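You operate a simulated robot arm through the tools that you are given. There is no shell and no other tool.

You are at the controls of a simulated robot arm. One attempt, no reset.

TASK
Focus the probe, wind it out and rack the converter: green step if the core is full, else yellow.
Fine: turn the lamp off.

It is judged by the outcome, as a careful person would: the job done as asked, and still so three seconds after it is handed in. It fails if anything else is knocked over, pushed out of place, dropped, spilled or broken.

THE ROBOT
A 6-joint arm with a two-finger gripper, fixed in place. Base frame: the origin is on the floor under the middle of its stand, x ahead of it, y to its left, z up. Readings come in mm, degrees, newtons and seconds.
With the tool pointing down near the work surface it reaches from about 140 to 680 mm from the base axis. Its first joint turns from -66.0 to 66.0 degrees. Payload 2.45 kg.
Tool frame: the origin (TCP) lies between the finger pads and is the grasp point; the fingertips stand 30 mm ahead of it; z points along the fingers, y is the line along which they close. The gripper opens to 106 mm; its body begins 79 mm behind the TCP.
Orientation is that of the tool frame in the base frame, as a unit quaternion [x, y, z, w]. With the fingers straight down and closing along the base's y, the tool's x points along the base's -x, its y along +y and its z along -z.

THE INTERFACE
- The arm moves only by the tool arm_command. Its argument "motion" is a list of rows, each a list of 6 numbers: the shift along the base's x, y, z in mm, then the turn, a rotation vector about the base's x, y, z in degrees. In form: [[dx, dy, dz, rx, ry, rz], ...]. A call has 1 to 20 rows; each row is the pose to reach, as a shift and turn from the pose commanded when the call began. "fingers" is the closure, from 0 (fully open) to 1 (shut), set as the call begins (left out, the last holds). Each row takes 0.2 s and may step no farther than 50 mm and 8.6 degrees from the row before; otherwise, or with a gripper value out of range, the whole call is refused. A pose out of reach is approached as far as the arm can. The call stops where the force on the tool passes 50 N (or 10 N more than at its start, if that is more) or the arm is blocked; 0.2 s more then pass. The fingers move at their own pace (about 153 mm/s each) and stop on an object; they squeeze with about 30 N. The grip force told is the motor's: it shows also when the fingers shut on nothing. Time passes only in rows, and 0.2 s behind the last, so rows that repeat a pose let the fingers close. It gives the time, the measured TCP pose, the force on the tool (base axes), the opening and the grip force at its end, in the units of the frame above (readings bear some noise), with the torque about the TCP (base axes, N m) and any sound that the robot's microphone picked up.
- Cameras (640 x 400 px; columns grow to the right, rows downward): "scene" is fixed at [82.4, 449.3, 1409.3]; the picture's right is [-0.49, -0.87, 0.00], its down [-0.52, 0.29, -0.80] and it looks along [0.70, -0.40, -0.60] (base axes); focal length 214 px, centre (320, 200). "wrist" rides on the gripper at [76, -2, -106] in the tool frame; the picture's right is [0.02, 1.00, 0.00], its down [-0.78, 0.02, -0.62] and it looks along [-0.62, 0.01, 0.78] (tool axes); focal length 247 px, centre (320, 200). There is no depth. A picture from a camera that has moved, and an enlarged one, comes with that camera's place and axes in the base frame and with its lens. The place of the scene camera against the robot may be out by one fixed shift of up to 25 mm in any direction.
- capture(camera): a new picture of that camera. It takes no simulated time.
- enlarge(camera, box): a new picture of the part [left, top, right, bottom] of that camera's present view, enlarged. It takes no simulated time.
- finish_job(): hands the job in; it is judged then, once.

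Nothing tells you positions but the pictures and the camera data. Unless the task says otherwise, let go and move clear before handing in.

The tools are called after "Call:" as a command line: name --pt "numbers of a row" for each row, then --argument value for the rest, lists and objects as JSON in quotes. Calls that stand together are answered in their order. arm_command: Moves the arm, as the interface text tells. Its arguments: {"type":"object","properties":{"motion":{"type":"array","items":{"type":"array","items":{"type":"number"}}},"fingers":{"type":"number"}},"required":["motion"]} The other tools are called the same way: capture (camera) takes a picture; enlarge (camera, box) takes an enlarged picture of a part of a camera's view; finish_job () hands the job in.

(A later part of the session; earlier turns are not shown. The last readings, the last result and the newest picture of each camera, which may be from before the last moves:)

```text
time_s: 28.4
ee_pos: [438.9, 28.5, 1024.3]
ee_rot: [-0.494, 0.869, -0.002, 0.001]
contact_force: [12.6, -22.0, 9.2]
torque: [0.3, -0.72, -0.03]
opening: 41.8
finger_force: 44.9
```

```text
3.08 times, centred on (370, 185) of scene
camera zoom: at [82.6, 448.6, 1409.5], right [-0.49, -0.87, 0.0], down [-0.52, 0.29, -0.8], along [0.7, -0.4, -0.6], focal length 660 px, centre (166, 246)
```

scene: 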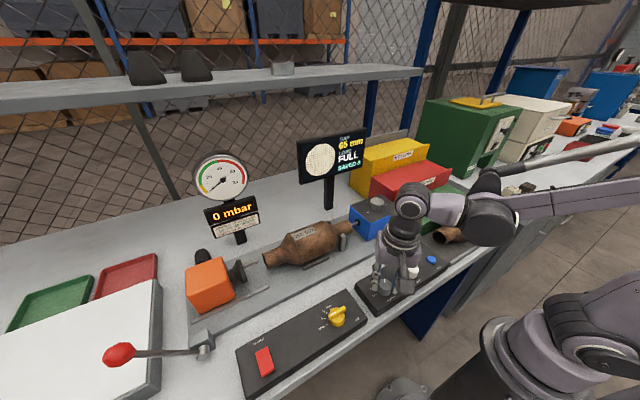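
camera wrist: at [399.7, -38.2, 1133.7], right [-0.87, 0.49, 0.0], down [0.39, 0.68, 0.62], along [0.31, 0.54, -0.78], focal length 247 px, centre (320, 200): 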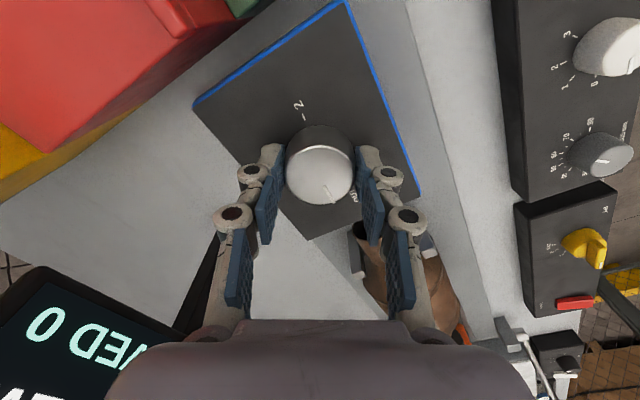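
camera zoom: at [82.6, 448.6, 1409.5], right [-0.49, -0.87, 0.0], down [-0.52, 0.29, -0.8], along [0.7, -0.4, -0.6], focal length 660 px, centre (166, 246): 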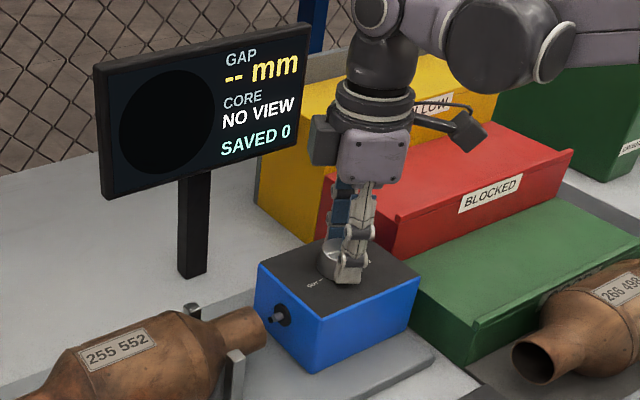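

The display shows GAP -- / NO VIEW and the rod has withdrawn into the blue box. I'll release, lift and confirm the pointer is at OUT.

Call:
arm_command --pt "0 0 0 0 0 0" --pt "0 0 0 0 0 0" --fingers 0.4

Call:
arm_command --pt "0 0 15 0 0 0" --pt "0 0 45 0 0 0" --pt "0 0 90 0 0 0" --pt "0 0 110 0 0 0" --pt "0 0 110 0 0 0"

Call:
capture --camera "wrist"

Call:
enlarge --camera "wrist" --box '[200, 40, 440, 190]'

Call:
enlarge --camera "scene" --box '[250, 190, 410, 290]'

```text
time_s: 29.0
ee_pos: [437.1, 32.8, 1024.9]
ee_rot: [-0.494, 0.87, 0.003, 0.0]
contact_force: [-0.5, 1.3, 0.6]
torque: [0.03, 0.04, 0.01]
opening: 63.7
finger_force: 0.0
```

```text
time_s: 30.2
ee_pos: [439.3, 29.9, 1137.1]
ee_rot: [-0.493, 0.87, 0.001, 0.001]
contact_force: [-0.3, -0.2, 0.4]
torque: [0.01, 0.0, 0.01]
opening: 63.9
finger_force: 0.0
```

```text
taken
camera wrist: at [398.9, -37.7, 1245.0], right [-0.87, 0.5, 0.0], down [0.39, 0.68, 0.62], along [0.31, 0.54, -0.78], focal length 247 px, centre (320, 200)
```

wrist: 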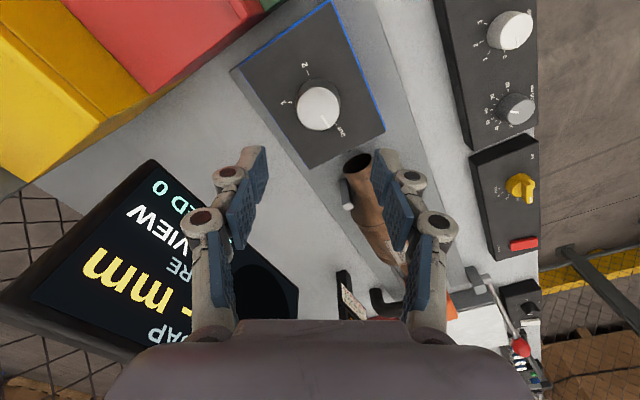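

```text
2.67 times, centred on (320, 115) of wrist
camera zoom: at [398.9, -37.7, 1245.0], right [-0.87, 0.5, 0.0], down [0.39, 0.68, 0.62], along [0.31, 0.54, -0.78], focal length 659 px, centre (320, 427)
```

zoom: 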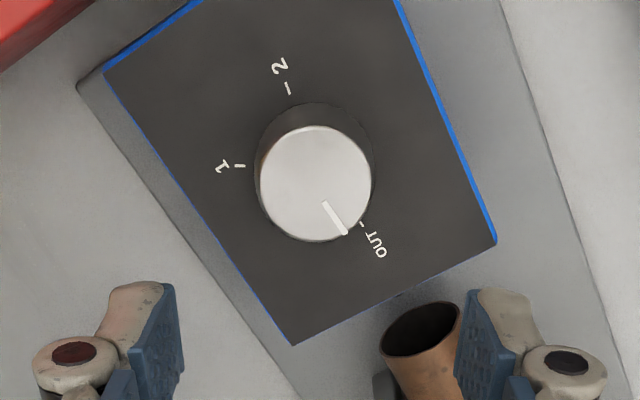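

```text
4.00 times, centred on (330, 240) of scene
camera zoom: at [82.4, 449.3, 1409.3], right [-0.49, -0.87, 0.0], down [-0.52, 0.29, -0.8], along [0.7, -0.4, -0.6], focal length 858 px, centre (280, 40)
```

zoom: 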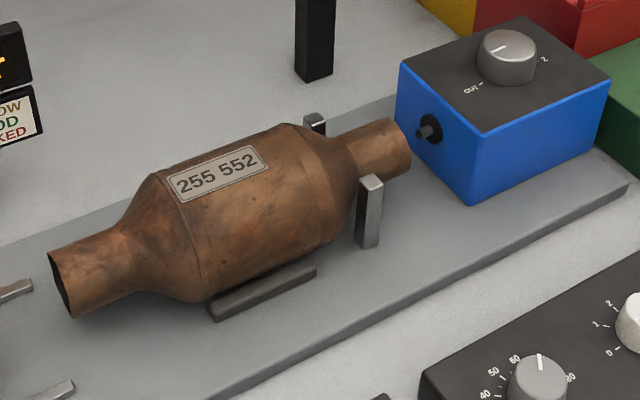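

OUT is confirmed: the rod has retracted to a short stub clear of the converter neck. Next I'll look at the converter from above, squared up, so I can plan the grip.

Call:
arm_command --pt "0 0 30 0 0 -7.5" --pt "0 30 65 0 0 -15" --pt "0 70 65 0 0 -22.5" --pt "0 110 65 0 0 -30" --pt "-2 150 65 0 0 -37.5" --pt "-4 190 65 0 0 -45" --pt "-4 225 65 0 0 -52.5" --pt "-4 233 65 0 0 -59" --pt "-4 233 65 0 0 -59"

Call:
capture --camera "wrist"

Call:
capture --camera "scene"

```text
time_s: 32.2
ee_pos: [434.4, 264.7, 1201.3]
ee_rot: [0.0, 1.0, 0.001, 0.002]
contact_force: [0.1, 0.8, 0.5]
torque: [0.0, 0.0, -0.04]
opening: 63.7
finger_force: 0.1
```

```text
taken
camera wrist: at [355.7, 261.0, 1309.2], right [-0.02, 1.0, 0.0], down [0.78, 0.02, 0.62], along [0.62, 0.01, -0.78], focal length 247 px, centre (320, 200)
```

wrist: 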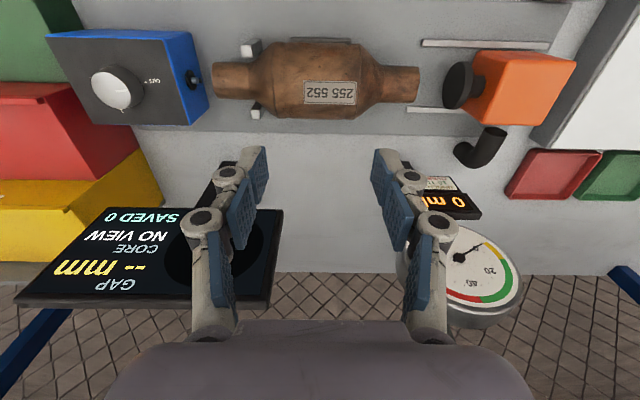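

```text
taken
```

scene: 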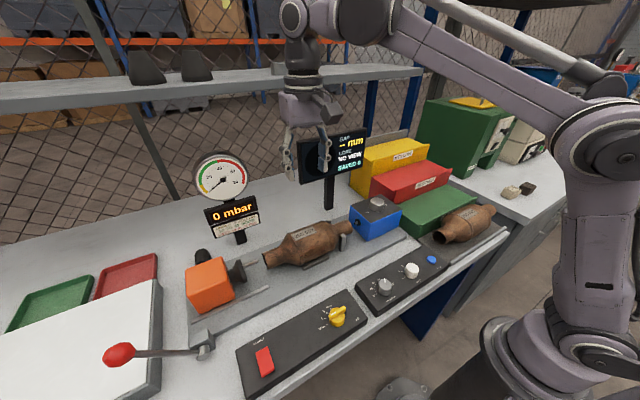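

The converter axis runs along y at x ≈ 436, spanning about y 127–392, with a body about 90 mm across, so a grip across x at the body fits the 106 mm opening. Before picking it up I'll survey the green step.

Call:
arm_command --pt "-5 -45 0 0 0 0" --pt "-10 -90 0 0 0 0" --pt "-15 -135 0 0 0 0" --pt "-20 -180 0 0 0 0" --pt "-30 -225 0 0 0 0" --pt "-40 -270 0 0 0 0" --pt "-54 -315 0 0 0 0" --pt "-54 -360 0 0 0 0" --pt "-54 -390 0 0 0 0" --pt "-54 -390 0 0 0 0"

Call:
capture --camera "wrist"

Call:
enlarge --camera "scene" --box '[260, 200, 360, 280]'

Call:
enlarge --camera "scene" --box '[380, 160, 520, 260]'

```text
time_s: 34.4
ee_pos: [380.3, -125.5, 1201.8]
ee_rot: [-0.001, 1.0, 0.001, 0.002]
contact_force: [0.4, -0.1, 0.4]
torque: [-0.02, 0.0, 0.0]
opening: 63.8
finger_force: 0.1
```

```text
taken
camera wrist: at [302.1, -128.7, 1309.5], right [-0.02, 1.0, 0.0], down [0.78, 0.02, 0.62], along [0.62, 0.02, -0.78], focal length 247 px, centre (320, 200)
```

wrist: 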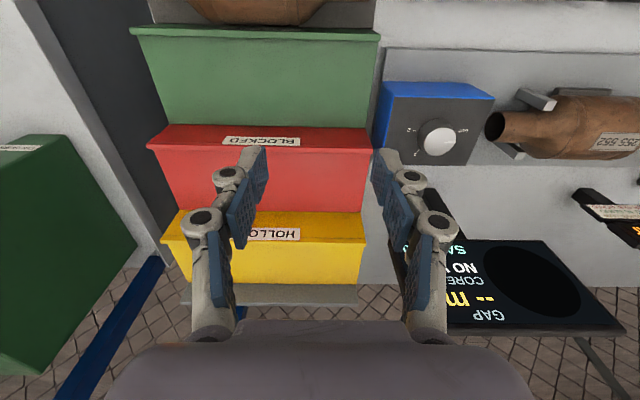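

```text
5.00 times, centred on (310, 240) of scene
camera zoom: at [82.4, 449.2, 1409.3], right [-0.49, -0.87, 0.0], down [-0.52, 0.29, -0.8], along [0.7, -0.4, -0.6], focal length 1072 px, centre (370, 0)
```

zoom: 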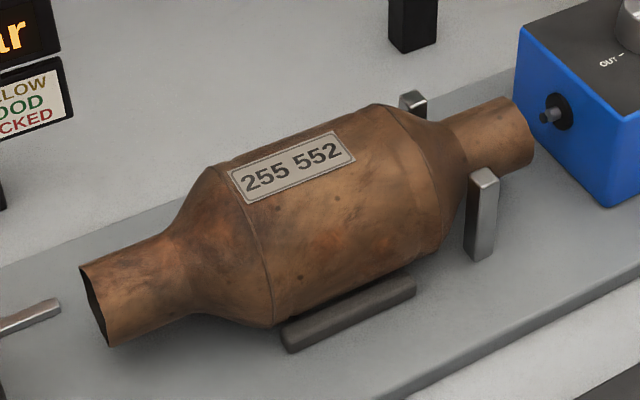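

```text
4.00 times, centred on (450, 210) of scene
camera zoom: at [82.4, 449.2, 1409.3], right [-0.49, -0.87, 0.0], down [-0.52, 0.29, -0.8], along [0.7, -0.4, -0.6], focal length 858 px, centre (-200, 160)
```

zoom: 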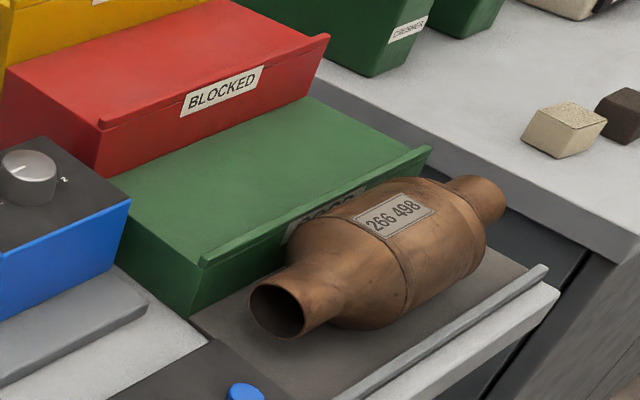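

I see the three steps with the green one nearest. I'll enlarge to understand its edges and depth.

Call:
enlarge --camera "wrist" --box '[120, 0, 390, 160]'

Call:
enlarge --camera "wrist" --box '[130, 110, 390, 270]'

```text
2.37 times, centred on (255, 80) of wrist
camera zoom: at [302.1, -128.7, 1309.5], right [-0.02, 1.0, 0.0], down [0.78, 0.02, 0.62], along [0.62, 0.02, -0.78], focal length 585 px, centre (474, 484)
```

zoom: 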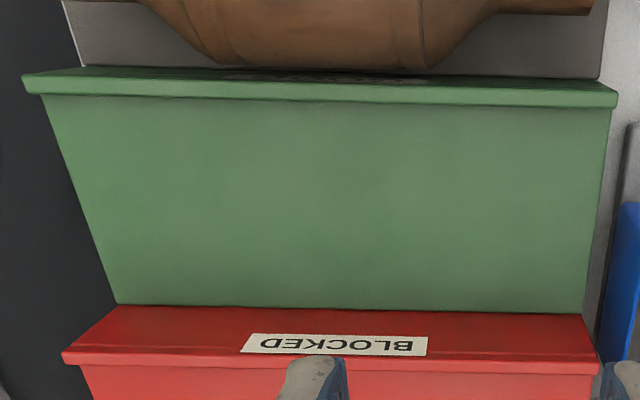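

```text
2.46 times, centred on (260, 190) of wrist
camera zoom: at [302.1, -128.7, 1309.5], right [-0.02, 1.0, 0.0], down [0.78, 0.02, 0.62], along [0.62, 0.02, -0.78], focal length 608 px, centre (468, 225)
```

zoom: 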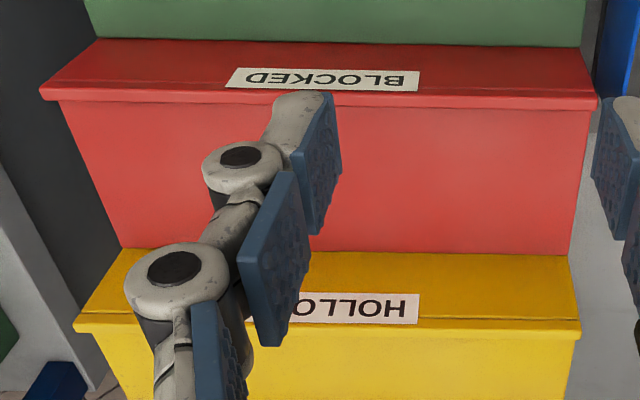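

The green step runs about y −351 to −51 with its top near z 945 and about 110 mm clear depth (x ≈ 337–450). Converter 266 498 lies just in front of it, and I need its exact position and height to keep the fingers clear. I'll move back for a view of it.

Call:
arm_command --pt "-40 -20 0 0 0 0" --pt "-80 -40 0 0 0 0" --pt "-120 -60 0 0 0 0" --pt "-140 -74 0 0 0 0" --pt "-140 -74 0 0 0 0"

Call:
capture --camera "wrist"

Call:
enlarge --camera "wrist" --box '[140, 0, 480, 200]'

```text
time_s: 35.6
ee_pos: [240.2, -198.7, 1200.9]
ee_rot: [-0.001, 1.0, 0.002, 0.002]
contact_force: [0.2, 0.2, -0.1]
torque: [0.0, -0.01, 0.01]
opening: 63.6
finger_force: 0.1
```

```text
taken
camera wrist: at [162.3, -202.2, 1308.7], right [-0.02, 1.0, 0.0], down [0.78, 0.02, 0.62], along [0.62, 0.02, -0.78], focal length 247 px, centre (320, 200)
```

wrist: 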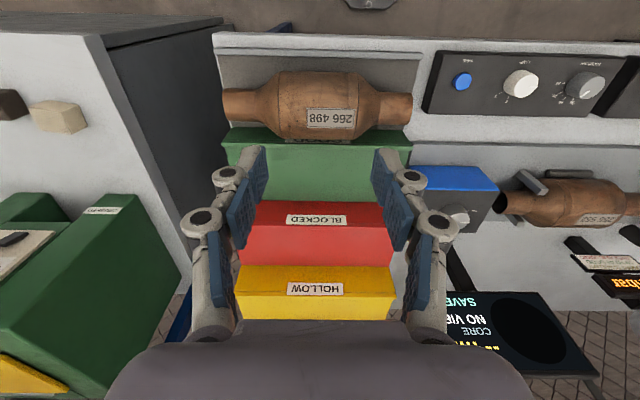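

```text
1.88 times, centred on (310, 100) of wrist
camera zoom: at [162.3, -202.2, 1308.7], right [-0.02, 1.0, 0.0], down [0.78, 0.02, 0.62], along [0.62, 0.02, -0.78], focal length 465 px, centre (339, 388)
```

zoom: 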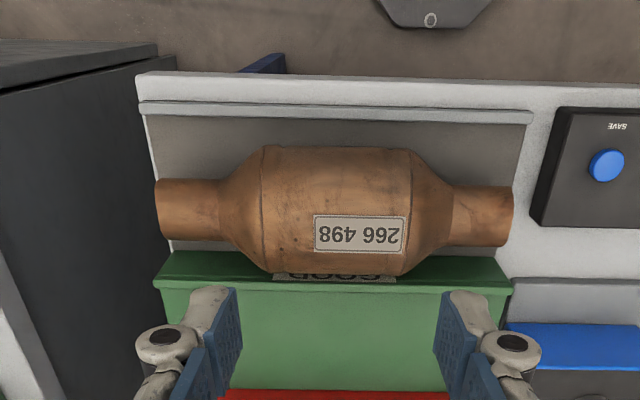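

I need tighter numbers here, because the gap between the red riser and converter 266 498 is narrow for the fingers. I'll go over the green step at a lower height for closer views.

Call:
arm_command --pt "40 0 0 0 0 0" --pt "80 0 0 0 0 0" --pt "120 0 -20 0 0 0" --pt "150 0 -60 0 0 0" --pt "150 0 -100 0 0 0" --pt "150 0 -120 0 0 0" --pt "150 0 -120 0 0 0"

Call:
capture --camera "wrist"

Call:
enlarge --camera "wrist" --box '[120, 0, 520, 200]'

```text
time_s: 37.2
ee_pos: [389.6, -199.4, 1079.5]
ee_rot: [-0.001, 1.0, 0.001, 0.002]
contact_force: [-0.5, -0.6, -0.1]
torque: [0.05, 0.03, 0.01]
opening: 63.8
finger_force: 0.0
```

```text
taken
camera wrist: at [311.8, -202.9, 1187.3], right [-0.02, 1.0, 0.0], down [0.78, 0.02, 0.62], along [0.62, 0.02, -0.78], focal length 247 px, centre (320, 200)
```

wrist: 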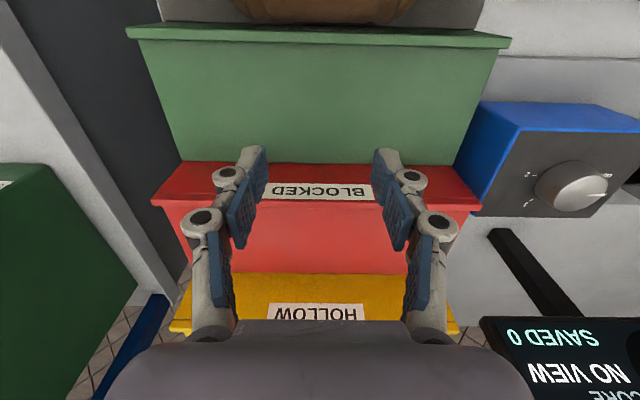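

```text
1.60 times, centred on (320, 100) of wrist
camera zoom: at [311.8, -202.9, 1187.3], right [-0.02, 1.0, 0.0], down [0.78, 0.02, 0.62], along [0.62, 0.02, -0.78], focal length 395 px, centre (320, 360)
```

zoom: 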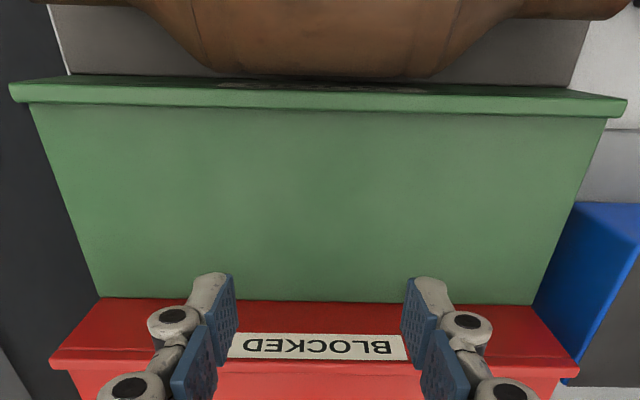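

From several views I have these figures:
- Green top: about z 950, with a lip at x ≈ 331–338.
- Red riser: x ≈ 449, lip top about z 1015.
- Converter 266 498: axis about (280, 948), radius 46.

If the converter's axis sits near x 368 with a slight tilt, the fingers clear both sides. I'll now go above it with the gripper turned −90° so the fingers close along x.

Call:
arm_command --pt "0 0 45 0 0 0" --pt "0 0 90 0 0 0" --pt "0 40 120 0 0 -8" --pt "5 80 120 0 0 -16" --pt "10 120 120 0 0 -24" --pt "15 160 120 0 0 -32" --pt "20 200 120 0 0 -40" --pt "25 240 120 0 0 -48" --pt "30 280 120 0 0 -56" --pt "35 320 120 0 0 -64" --pt "40 360 120 0 0 -72" --pt "44 400 120 0 0 -80" --pt "47 440 120 0 0 -88" --pt "47 459 120 0 0 -90" --pt "47 459 120 0 0 -90" --fingers 0

Call:
capture --camera "wrist"

Call:
capture --camera "scene"

```text
time_s: 40.4
ee_pos: [436.4, 260.0, 1200.9]
ee_rot: [0.707, 0.707, -0.001, 0.001]
contact_force: [-0.4, 0.9, 0.4]
torque: [0.03, -0.02, -0.03]
opening: 106.0
finger_force: 0.2
```

```text
taken
camera wrist: at [433.6, 335.4, 1308.5], right [1.0, 0.02, 0.0], down [0.02, -0.78, 0.62], along [0.01, -0.62, -0.78], focal length 247 px, centre (320, 200)
```

wrist: 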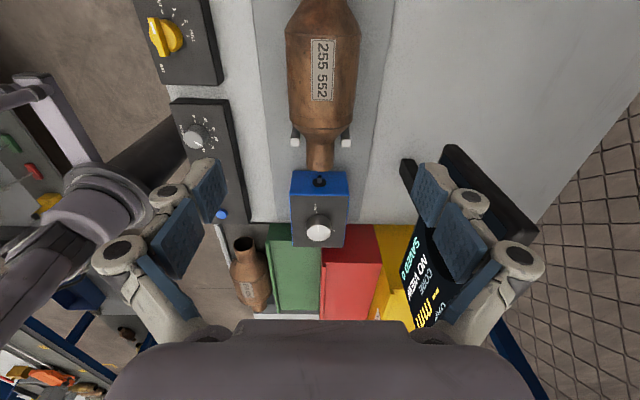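

```text
taken
```

scene: 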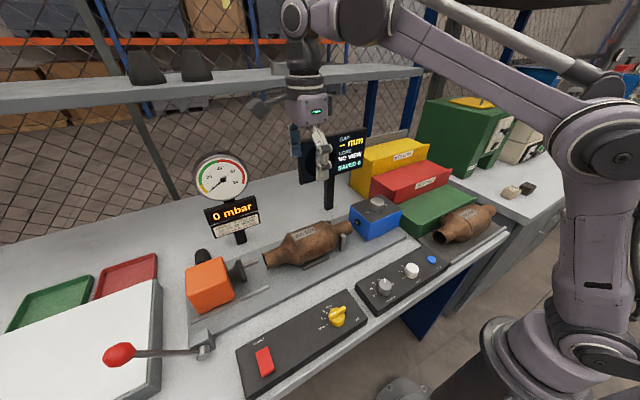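

The converter is nearly centred under the gripper, about 2–3 mm towards +x. I'll correct and come lower to verify the side clearances before the fingers go around it.

Call:
arm_command --pt "2 0 -40 0 0 0" --pt "2 0 -80 0 0 0" --pt "2 0 -120 0 0 0" --pt "2 0 -140 0 0 0" --pt "2 0 -140 0 0 0"

Call:
capture --camera "wrist"

Call:
enlarge --camera "scene" --box '[250, 160, 390, 280]'

```text
time_s: 41.6
ee_pos: [439.6, 260.4, 1061.2]
ee_rot: [0.706, 0.708, 0.0, 0.001]
contact_force: [-0.5, 0.5, 0.1]
torque: [0.01, -0.03, 0.01]
opening: 105.9
finger_force: 0.1
```

```text
taken
camera wrist: at [436.3, 335.0, 1168.9], right [1.0, 0.02, 0.0], down [0.02, -0.78, 0.62], along [0.02, -0.62, -0.78], focal length 247 px, centre (320, 200)
```

wrist: 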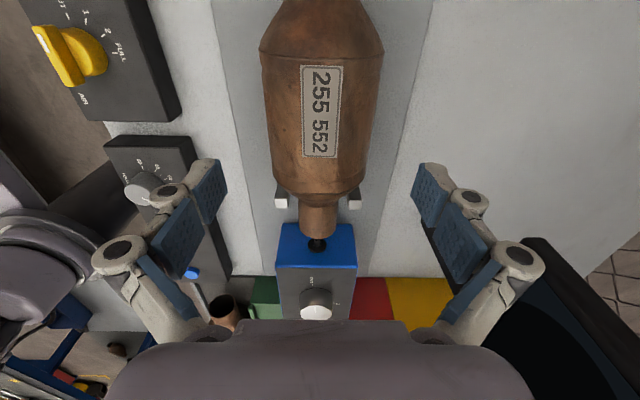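

```text
3.33 times, centred on (320, 220) of scene
camera zoom: at [82.4, 449.3, 1409.3], right [-0.49, -0.87, 0.0], down [-0.52, 0.29, -0.8], along [0.7, -0.4, -0.6], focal length 715 px, centre (320, 133)
```

zoom: 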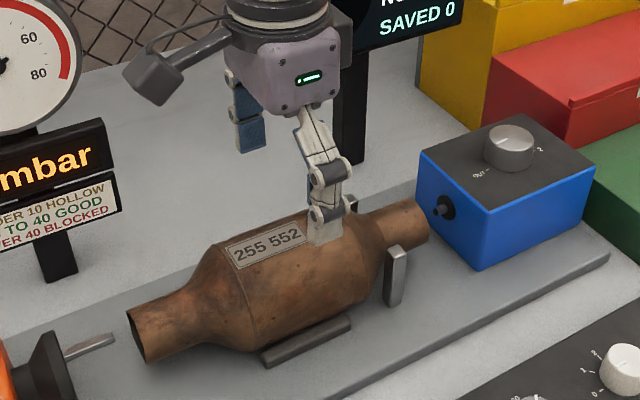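

The converter is centred within about 1 mm and the fingers have clearance on both sides. I'll lower partway, shifting +2 in y to the body's middle, and check again.

Call:
arm_command --pt "0 2 -20 0 0 0" --pt "0 2 -40 0 0 0" --pt "0 2 -55 0 0 0" --pt "0 2 -60 0 0 0" --pt "0 2 -60 0 0 0"

Call:
capture --camera "wrist"

Call:
enlarge --camera "scene" --box '[250, 180, 370, 280]'

```text
time_s: 42.8
ee_pos: [439.4, 262.0, 1001.0]
ee_rot: [0.706, 0.708, -0.001, 0.002]
contact_force: [0.0, -0.2, 1.3]
torque: [-0.02, 0.01, -0.04]
opening: 105.8
finger_force: 0.0
```

```text
taken
camera wrist: at [435.7, 336.4, 1108.9], right [1.0, 0.02, 0.0], down [0.02, -0.78, 0.62], along [0.02, -0.62, -0.78], focal length 247 px, centre (320, 200)
```

wrist: 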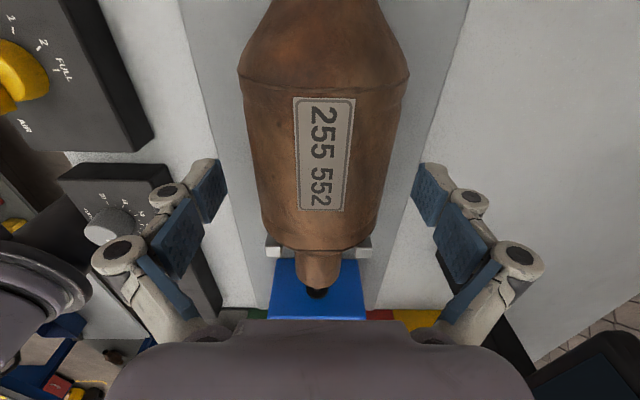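

```text
4.00 times, centred on (310, 230) of scene
camera zoom: at [82.4, 449.3, 1409.3], right [-0.49, -0.87, 0.0], down [-0.52, 0.29, -0.8], along [0.7, -0.4, -0.6], focal length 858 px, centre (360, 80)
```

zoom: 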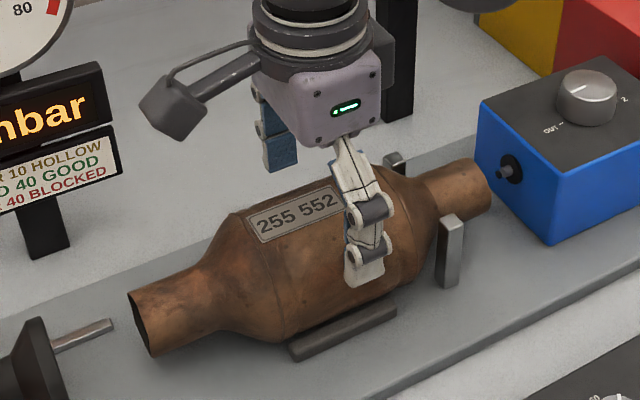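

The body is centred between the fingers (axis about x 439, z 961, radius about 43.5). I'll lower 18 mm so the fingertips are about 10 mm below the widest line, then close.

Call:
arm_command --pt "0 0 -8 0 0 0" --pt "0 0 -15 0 0 0" --pt "0 0 -18 0 0 0" --pt "0 0 -18 0 0 0"

Call:
arm_command --pt "0 0 0 0 0 0" --pt "0 0 0 0 0 0" --pt "0 0 0 0 0 0" --fingers 1

Call:
capture --camera "wrist"

Call:
enlarge --camera "scene" --box '[250, 180, 370, 280]'

```text
time_s: 43.8
ee_pos: [438.7, 262.1, 982.1]
ee_rot: [0.706, 0.708, -0.001, 0.001]
contact_force: [-0.2, 0.6, 0.5]
torque: [-0.01, 0.03, 0.0]
opening: 106.3
finger_force: 0.0
```

```text
time_s: 44.6
ee_pos: [439.4, 260.6, 982.3]
ee_rot: [0.706, 0.708, 0.002, 0.002]
contact_force: [5.4, 1.0, 22.4]
torque: [-0.21, -0.75, 0.01]
opening: 88.5
finger_force: 29.8
```

```text
taken
camera wrist: at [436.1, 336.5, 1091.2], right [1.0, 0.02, 0.0], down [0.02, -0.78, 0.62], along [0.02, -0.62, -0.78], focal length 247 px, centre (320, 200)
```

wrist: 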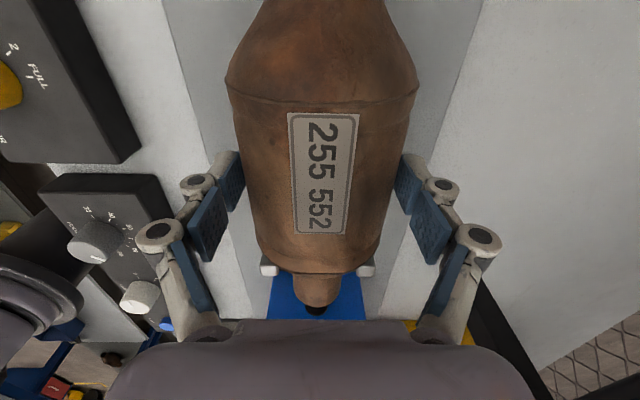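

```text
4.00 times, centred on (310, 230) of scene
camera zoom: at [82.2, 449.1, 1409.4], right [-0.49, -0.87, 0.0], down [-0.52, 0.29, -0.8], along [0.7, -0.4, -0.6], focal length 858 px, centre (360, 80)
```

zoom: 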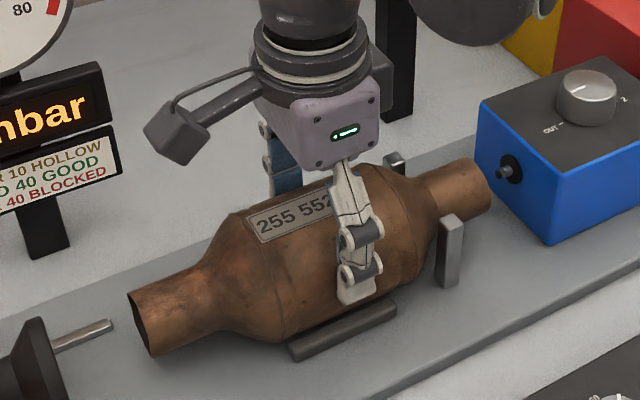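

Gripped at 88.5 mm. I'll lift slowly and check that the load hangs steadily.

Call:
arm_command --pt "0 0 4 0 0 0" --pt "0 0 10 0 0 0" --pt "0 0 18 0 0 0" --pt "0 0 30 0 0 0" --pt "0 0 30 0 0 0"

Call:
capture --camera "wrist"

Call:
enlarge --camera "scene" --box '[250, 160, 390, 280]'

```text
time_s: 45.8
ee_pos: [438.8, 262.0, 1012.2]
ee_rot: [0.706, 0.708, -0.001, 0.002]
contact_force: [-0.8, -0.1, -12.6]
torque: [-0.07, -0.01, -0.01]
opening: 84.5
finger_force: 29.5
```

```text
taken
camera wrist: at [435.9, 336.8, 1121.0], right [1.0, 0.02, 0.0], down [0.02, -0.78, 0.62], along [0.02, -0.62, -0.78], focal length 247 px, centre (320, 200)
```

wrist: 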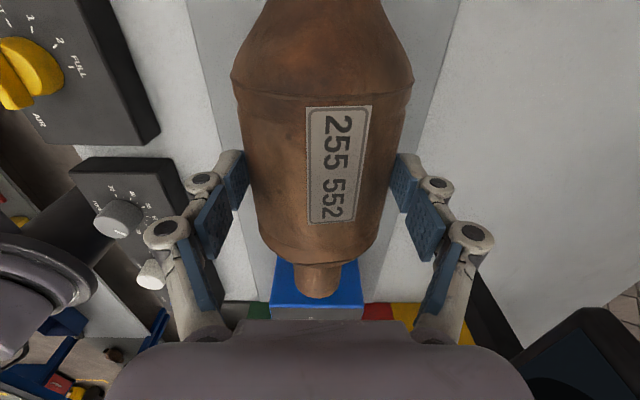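

```text
3.33 times, centred on (320, 220) of scene
camera zoom: at [82.6, 449.4, 1409.3], right [-0.49, -0.87, 0.0], down [-0.52, 0.29, -0.8], along [0.7, -0.4, -0.6], focal length 715 px, centre (320, 133)
```

zoom: 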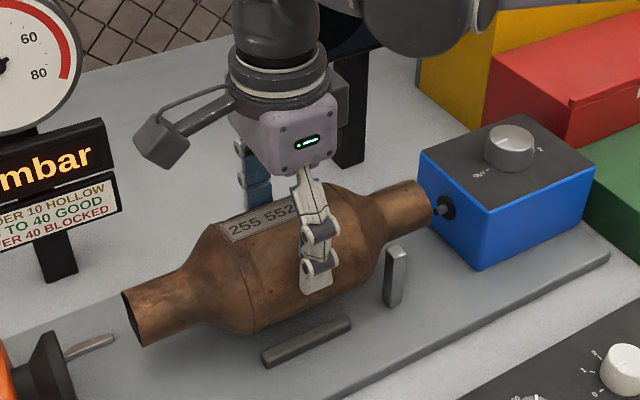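

The converter is lifted and weighs about 12.6 N. The opening dropped from 88.5 to 84.5 mm, so it may be shifting in the grip. I'll hold still briefly to see whether it is stable before carrying it anywhere.

Call:
arm_command --pt "0 0 0 0 0 0" --pt "0 0 0 0 0 0"

Call:
enlarge --camera "scene" --box '[270, 190, 370, 270]'

Call:
enlarge --camera "wrist" --box '[160, 60, 480, 260]'

```text
time_s: 46.4
ee_pos: [438.8, 260.9, 1012.5]
ee_rot: [0.707, 0.708, -0.001, 0.002]
contact_force: [0.0, 0.0, -12.0]
torque: [-0.07, 0.0, -0.03]
opening: 84.7
finger_force: 29.7
```

```text
5.00 times, centred on (320, 230) of scene
camera zoom: at [82.6, 449.4, 1409.3], right [-0.49, -0.87, 0.0], down [-0.52, 0.29, -0.8], along [0.7, -0.4, -0.6], focal length 1072 px, centre (320, 50)
```

zoom: 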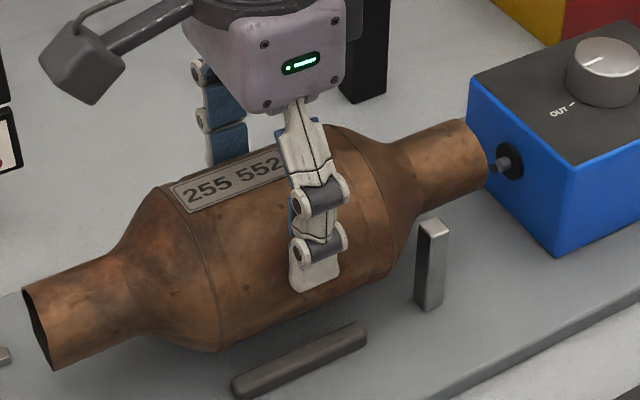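

```text
2.00 times, centred on (320, 160) of wrist
camera zoom: at [435.9, 336.8, 1120.8], right [1.0, 0.02, 0.0], down [0.02, -0.78, 0.62], along [0.02, -0.62, -0.78], focal length 494 px, centre (320, 280)
```

zoom: 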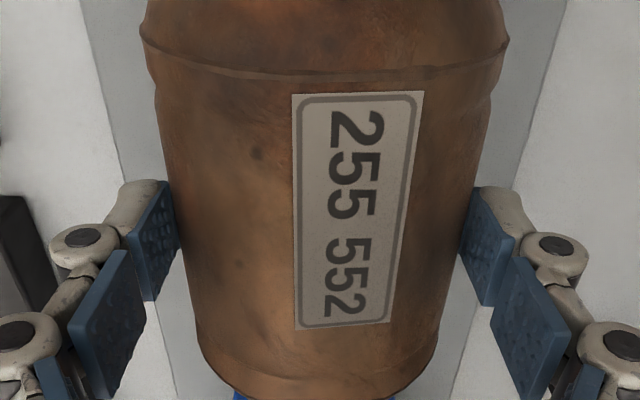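

The hold is stable: the opening stays at 84.7 mm, the force at −12 N and the torque near zero, so it seems to have settled onto flatter faces. I'll raise it straight up, clear of everything.

Call:
arm_command --pt "0 0 15 0 0 0" --pt "0 0 40 0 0 0" --pt "0 0 70 0 0 0" --pt "0 0 100 0 0 0" --pt "0 0 130 0 0 0" --pt "0 0 160 0 0 0" --pt "0 0 180 0 0 0" --pt "0 0 188 0 0 0" --pt "0 0 188 0 0 0"

Call:
capture --camera "scene"

```text
time_s: 48.4
ee_pos: [439.8, 261.4, 1200.3]
ee_rot: [0.706, 0.708, 0.0, 0.001]
contact_force: [0.0, -0.4, -13.1]
torque: [-0.04, -0.01, 0.01]
opening: 84.2
finger_force: 29.9
```

```text
taken
```

scene: 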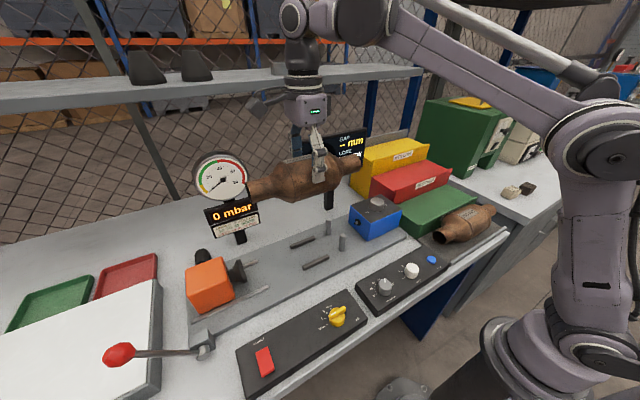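

The load is steady at height. I'll carry it across at this level to above the green step, with TCP x ≈ 372 and y ≈ −202.

Call:
arm_command --pt "0 -20 0 0 0 0" --pt "-3 -55 0 0 0 0" --pt "-8 -92 0 0 0 0" --pt "-14 -129 0 0 0 0" --pt "-20 -166 0 0 0 0" --pt "-26 -203 0 0 0 0" --pt "-32 -240 0 0 0 0" --pt "-38 -277 0 0 0 0" --pt "-44 -314 0 0 0 0" --pt "-50 -351 0 0 0 0" --pt "-56 -388 0 0 0 0" --pt "-62 -425 0 0 0 0" --pt "-66 -450 0 0 0 0" --pt "-67 -463 0 0 0 0" --pt "-67 -463 0 0 0 0"

Call:
capture --camera "scene"

Call:
capture --camera "wrist"

```text
time_s: 51.6
ee_pos: [371.6, -202.9, 1201.3]
ee_rot: [0.707, 0.707, 0.0, 0.002]
contact_force: [0.4, 0.2, -11.4]
torque: [-0.08, 0.01, 0.03]
opening: 84.3
finger_force: 30.8
```

```text
taken
```

scene: 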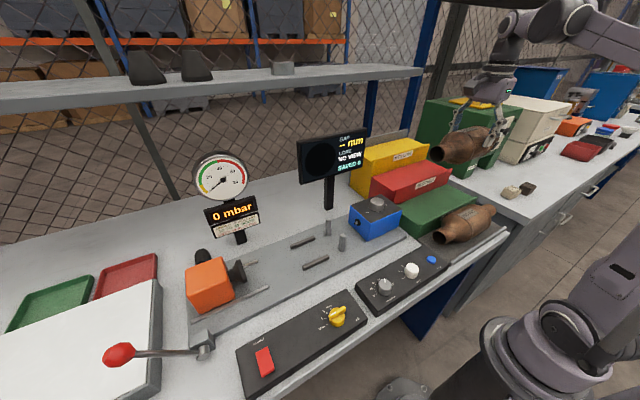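

```text
taken
camera wrist: at [369.2, -127.9, 1310.0], right [1.0, 0.02, 0.0], down [0.02, -0.78, 0.62], along [0.02, -0.62, -0.78], focal length 247 px, centre (320, 200)
```

wrist: 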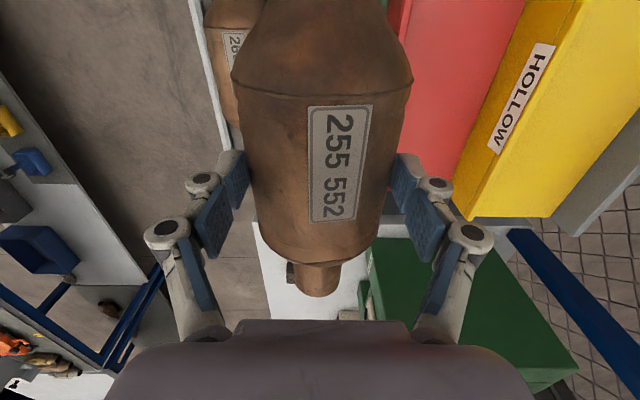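

It hangs level. I'll tilt +6° about y, so the front finger sits higher above 266 498, and descend in stages, checking the clearances.

Call:
arm_command --pt "0 0 -20 0 3 0" --pt "0 0 -45 0 6 0" --pt "0 0 -75 0 6 0" --pt "0 0 -105 0 6 0" --pt "0 0 -125 0 6 0" --pt "0 0 -135 0 6 0" --pt "0 0 -135 0 6 0"

Call:
capture --camera "wrist"

Call:
enlarge --camera "scene" --box '[380, 120, 540, 260]'

```text
time_s: 53.2
ee_pos: [373.5, -201.6, 1065.5]
ee_rot: [0.706, 0.707, -0.039, -0.035]
contact_force: [-0.5, 0.1, -11.1]
torque: [-0.08, -0.06, -0.01]
opening: 84.0
finger_force: 30.7
```

```text
taken
camera wrist: at [381.4, -126.2, 1173.3], right [0.99, 0.02, -0.1], down [0.08, -0.78, 0.62], along [-0.07, -0.62, -0.78], focal length 247 px, centre (320, 200)
```

wrist: 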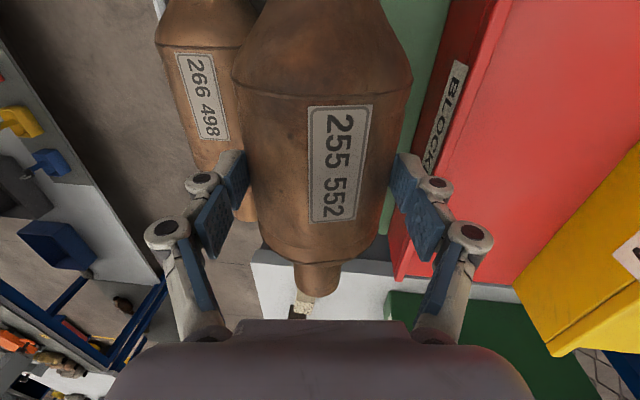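

```text
2.86 times, centred on (460, 190) of scene
camera zoom: at [82.5, 449.2, 1409.3], right [-0.49, -0.87, 0.0], down [-0.52, 0.29, -0.8], along [0.7, -0.4, -0.6], focal length 613 px, centre (-80, 229)
```

zoom: 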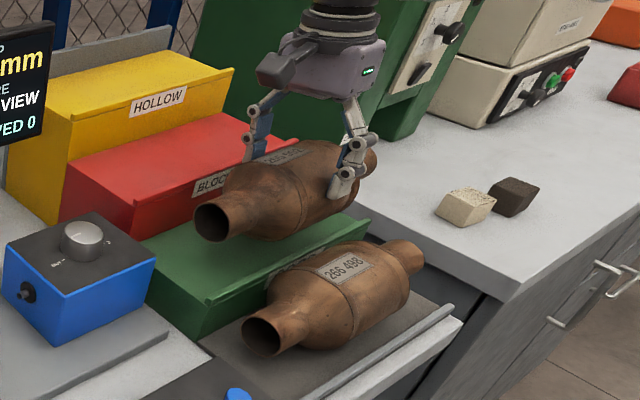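

The view confirms the red lip edge near x ≈ 450. I'll add 3° more tilt, shift +3 mm in x and lower to just above the step, then check both finger clearances.

Call:
arm_command --pt "1 0 -8 0 1.5 0" --pt "3 0 -16 0 3 0" --pt "3 0 -24 0 3 0" --pt "3 0 -32 0 3 0" --pt "3 0 -32 0 3 0"

Call:
capture --camera "wrist"

Call:
enlarge --camera "scene" --box '[400, 150, 520, 250]'

```text
time_s: 54.4
ee_pos: [374.9, -201.8, 1034.6]
ee_rot: [0.705, 0.705, -0.056, -0.054]
contact_force: [-2.6, -1.6, 28.9]
torque: [-0.06, 0.25, 0.1]
opening: 83.5
finger_force: 30.4
```

```text
taken
camera wrist: at [388.3, -126.5, 1141.3], right [0.99, 0.02, -0.16], down [0.12, -0.78, 0.61], along [-0.11, -0.62, -0.77], focal length 247 px, centre (320, 200)
```

wrist: 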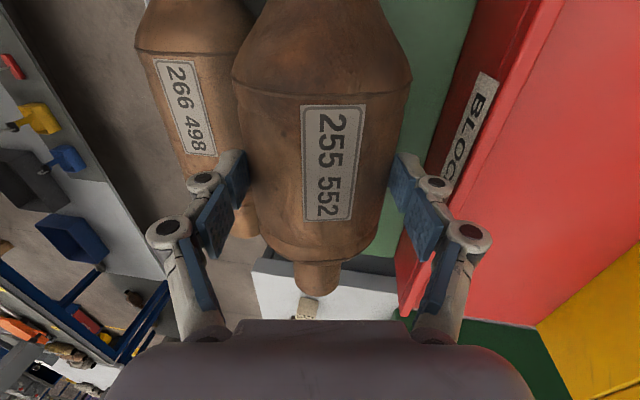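

```text
4.00 times, centred on (460, 200) of scene
camera zoom: at [82.0, 449.4, 1409.3], right [-0.49, -0.87, 0.0], down [-0.52, 0.29, -0.8], along [0.7, -0.4, -0.59], focal length 858 px, centre (-240, 200)
```

zoom: 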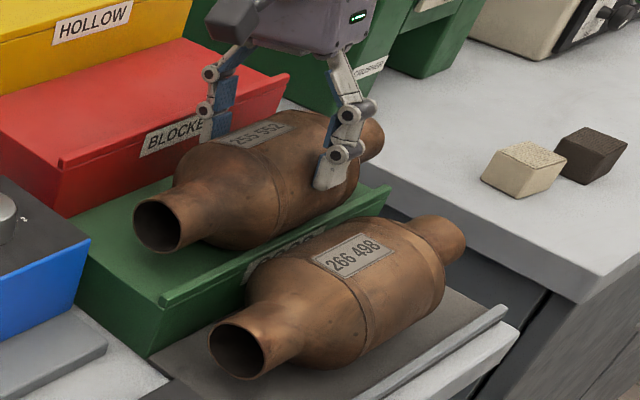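

The force changed from −12 N to +29 N, so the converter is already resting on the green step. The scene view shows the fingertips gripping a little above its widest line, which gives good clearance to 266 498. I'll ease up slightly and shift +6 mm in x, away from the lip, before setting it down.

Call:
arm_command --pt "0 0 3 0 0 0" --pt "2 0 5 0 0 0" --pt "4 0 5 0 0 0" --pt "6 0 5 0 0 0" --pt "6 0 5 0 0 0"

Call:
capture --camera "wrist"

Call:
enlarge --camera "scene" --box '[400, 150, 520, 250]'

```text
time_s: 55.6
ee_pos: [380.3, -201.3, 1038.8]
ee_rot: [0.705, 0.705, -0.056, -0.054]
contact_force: [-9.7, -0.6, 16.4]
torque: [0.15, 0.86, 0.07]
opening: 79.9
finger_force: 29.9
```

```text
taken
camera wrist: at [394.0, -126.4, 1146.0], right [0.99, 0.02, -0.16], down [0.12, -0.78, 0.61], along [-0.11, -0.62, -0.77], focal length 247 px, centre (320, 200)
```

wrist: 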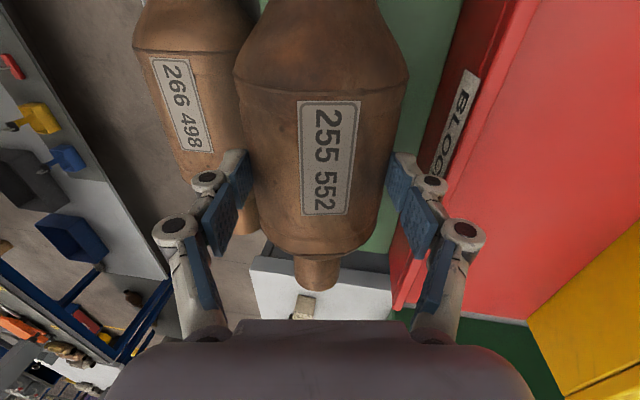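

```text
4.00 times, centred on (460, 200) of scene
camera zoom: at [81.9, 449.3, 1409.3], right [-0.49, -0.87, 0.0], down [-0.52, 0.29, -0.8], along [0.7, -0.4, -0.59], focal length 858 px, centre (-240, 200)
```

zoom: 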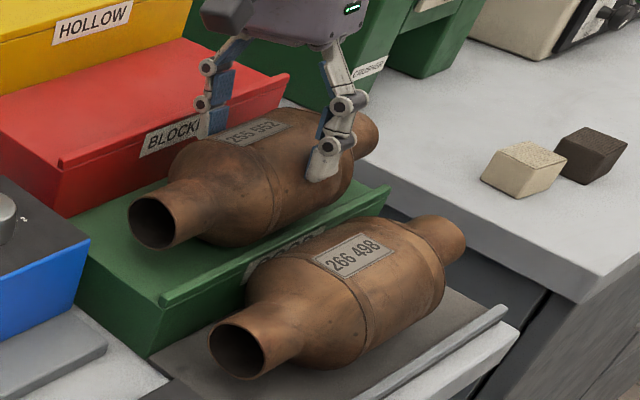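

The converter is resting on the green step and the fingertips have slid up towards its top. I'll release now, opening just enough to clear, in two small steps.

Call:
arm_command --pt "0 0 0 0 0 0" --pt "0 0 0 0 0 0" --fingers 0.19

Call:
enlarge --camera "scene" --box '[400, 150, 520, 250]'

Call:
capture --camera "wrist"

```text
time_s: 56.2
ee_pos: [382.4, -204.0, 1038.0]
ee_rot: [0.705, 0.705, -0.057, -0.053]
contact_force: [-1.9, -0.2, -1.0]
torque: [0.03, -0.03, -0.01]
opening: 86.4
finger_force: 0.2
```

```text
4.00 times, centred on (460, 200) of scene
camera zoom: at [82.4, 449.3, 1409.3], right [-0.49, -0.87, 0.0], down [-0.52, 0.29, -0.8], along [0.7, -0.4, -0.6], focal length 858 px, centre (-240, 200)
```

zoom: 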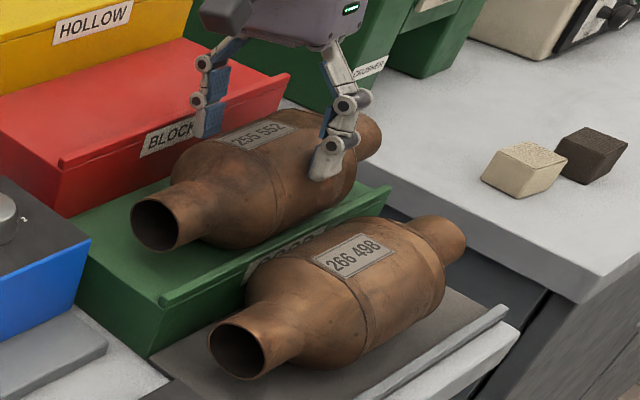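

```text
taken
camera wrist: at [394.9, -126.3, 1145.4], right [0.99, 0.02, -0.15], down [0.11, -0.78, 0.61], along [-0.11, -0.62, -0.77], focal length 247 px, centre (320, 200)
```

wrist: 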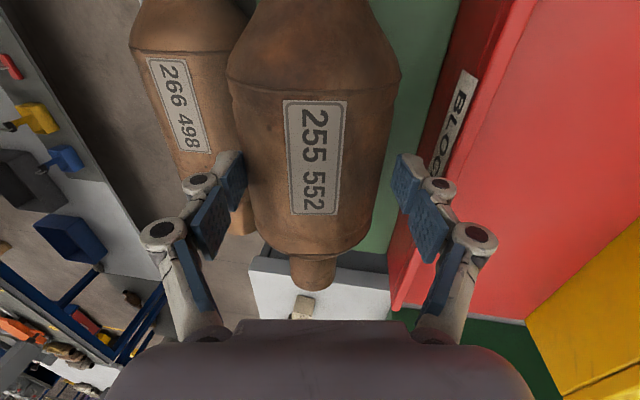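

Released and unloaded. It rolled a touch forward towards the lip, as the step is made to hold it. I'll open slightly more while easing back 3 mm, so it settles gently and the back finger keeps clear of the red lip.

Call:
arm_command --pt "-1 0 0 0 0 0" --pt "-2 0 0 0 0 0" --pt "-3 0 0 0 0 0" --pt "-3 0 0 0 0 0" --fingers 0.15

Call:
enlarge --camera "scene" --box '[400, 150, 520, 250]'

Call:
capture --camera "wrist"

```text
time_s: 57.2
ee_pos: [380.1, -201.3, 1038.0]
ee_rot: [0.704, 0.706, -0.056, -0.053]
contact_force: [-1.0, 1.0, -0.7]
torque: [0.06, -0.01, -0.04]
opening: 90.2
finger_force: 0.1
```

```text
4.00 times, centred on (460, 200) of scene
camera zoom: at [82.4, 449.3, 1409.3], right [-0.49, -0.87, 0.0], down [-0.52, 0.29, -0.8], along [0.7, -0.4, -0.6], focal length 858 px, centre (-240, 200)
```

zoom: 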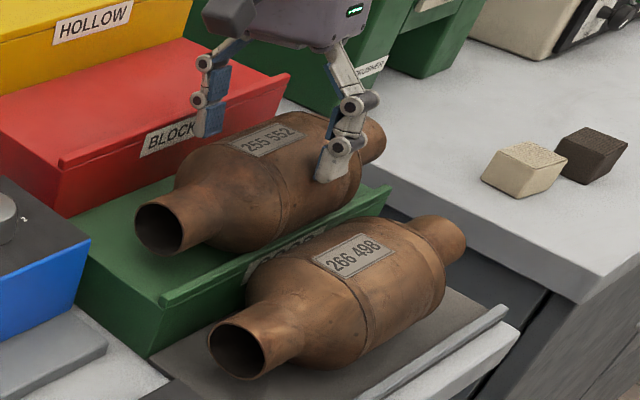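

```text
taken
camera wrist: at [392.0, -125.9, 1145.1], right [0.99, 0.02, -0.15], down [0.11, -0.78, 0.61], along [-0.11, -0.62, -0.77], focal length 247 px, centre (320, 200)
```

wrist: 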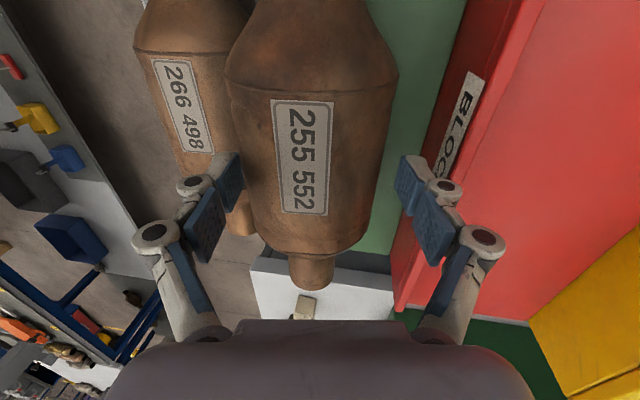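

It keeps rolling gently forward against the front finger, so the step must slope slightly to its lip. I'll ease the finger away a few mm more and check that the lip stops it.

Call:
arm_command --pt "-1 0 0 0 0 0" --pt "-2 0 0 0 0 0" --pt "-3 0 0 0 0 0" --pt "-4 0 0 0 0 0" --pt "-4 0 0 0 0 0"

Call:
enlarge --camera "scene" --box '[400, 150, 520, 250]'

Call:
capture --camera "wrist"

```text
time_s: 58.4
ee_pos: [375.7, -202.6, 1038.3]
ee_rot: [0.705, 0.705, -0.056, -0.054]
contact_force: [0.8, -0.5, 0.6]
torque: [0.03, -0.01, 0.0]
opening: 89.9
finger_force: 0.0
```

```text
4.00 times, centred on (460, 200) of scene
camera zoom: at [82.4, 449.3, 1409.3], right [-0.49, -0.87, 0.0], down [-0.52, 0.29, -0.8], along [0.7, -0.4, -0.6], focal length 858 px, centre (-240, 200)
```

zoom: 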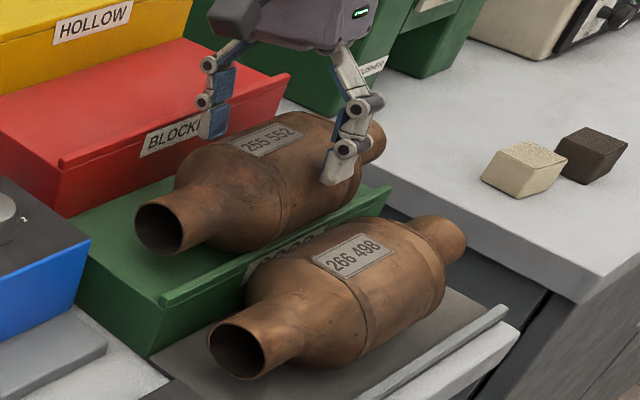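

```text
taken
camera wrist: at [388.0, -126.2, 1145.3], right [0.99, 0.02, -0.15], down [0.11, -0.78, 0.61], along [-0.11, -0.62, -0.77], focal length 247 px, centre (320, 200)
```

wrist: 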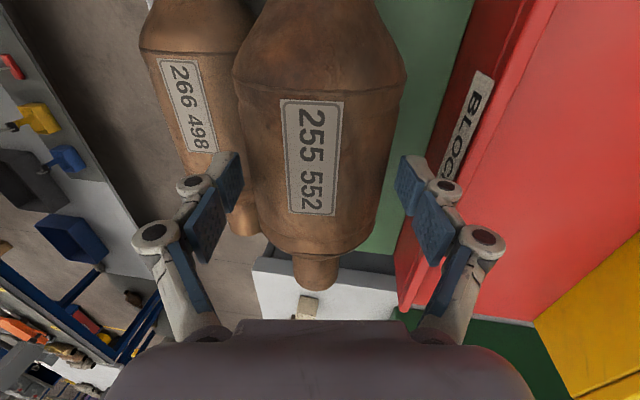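

The finger backed off and the converter stayed put (same place in the scene view, contact force about zero), so it is sitting on the green step. I'll lift straight up, clear.

Call:
arm_command --pt "0 0 6 0 0 0" --pt "0 0 14 0 0 0" --pt "0 0 26 0 0 0" --pt "0 0 45 0 0 0" --pt "0 0 80 0 0 0" --pt "0 0 120 0 0 0" --pt "0 0 160 0 -6 0" --pt "0 0 170 0 -9 0" --pt "0 0 170 0 -9 0"

Call:
capture --camera "scene"

Call:
enlarge --camera "scene" --box '[400, 150, 520, 250]'

Call:
capture --camera "wrist"

```text
time_s: 60.4
ee_pos: [374.0, -202.5, 1208.8]
ee_rot: [0.707, 0.707, 0.0, 0.002]
contact_force: [-0.6, 0.3, 0.0]
torque: [0.03, 0.01, 0.04]
opening: 90.1
finger_force: 0.1
```

```text
taken
```

scene: 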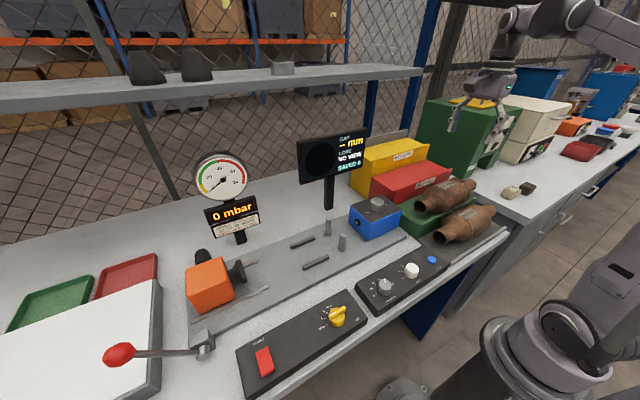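

```text
4.00 times, centred on (460, 200) of scene
camera zoom: at [82.4, 449.3, 1409.3], right [-0.49, -0.87, 0.0], down [-0.52, 0.29, -0.8], along [0.7, -0.4, -0.6], focal length 858 px, centre (-240, 200)
```

zoom: 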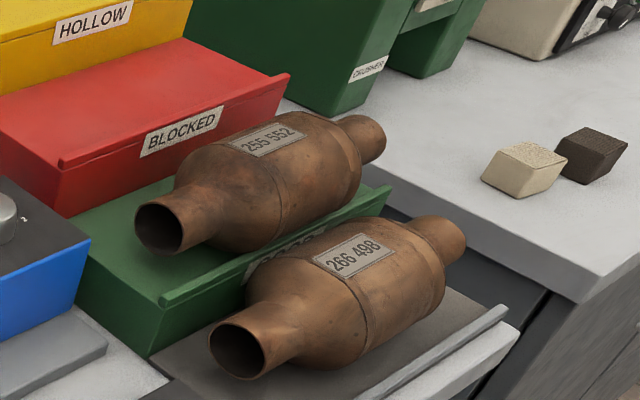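

```text
taken
camera wrist: at [371.0, -126.1, 1317.0], right [1.0, 0.02, 0.0], down [0.02, -0.78, 0.62], along [0.02, -0.62, -0.78], focal length 247 px, centre (320, 200)
```

wrist: 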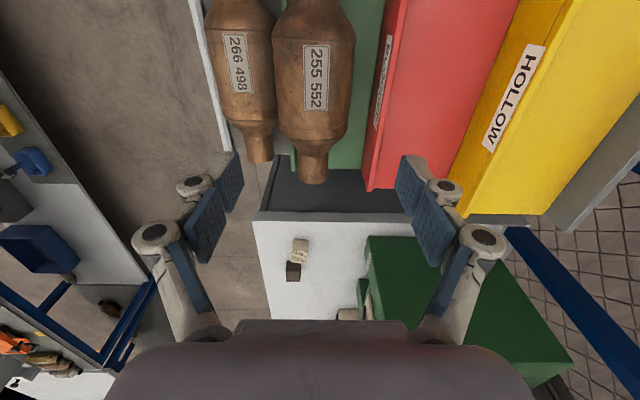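

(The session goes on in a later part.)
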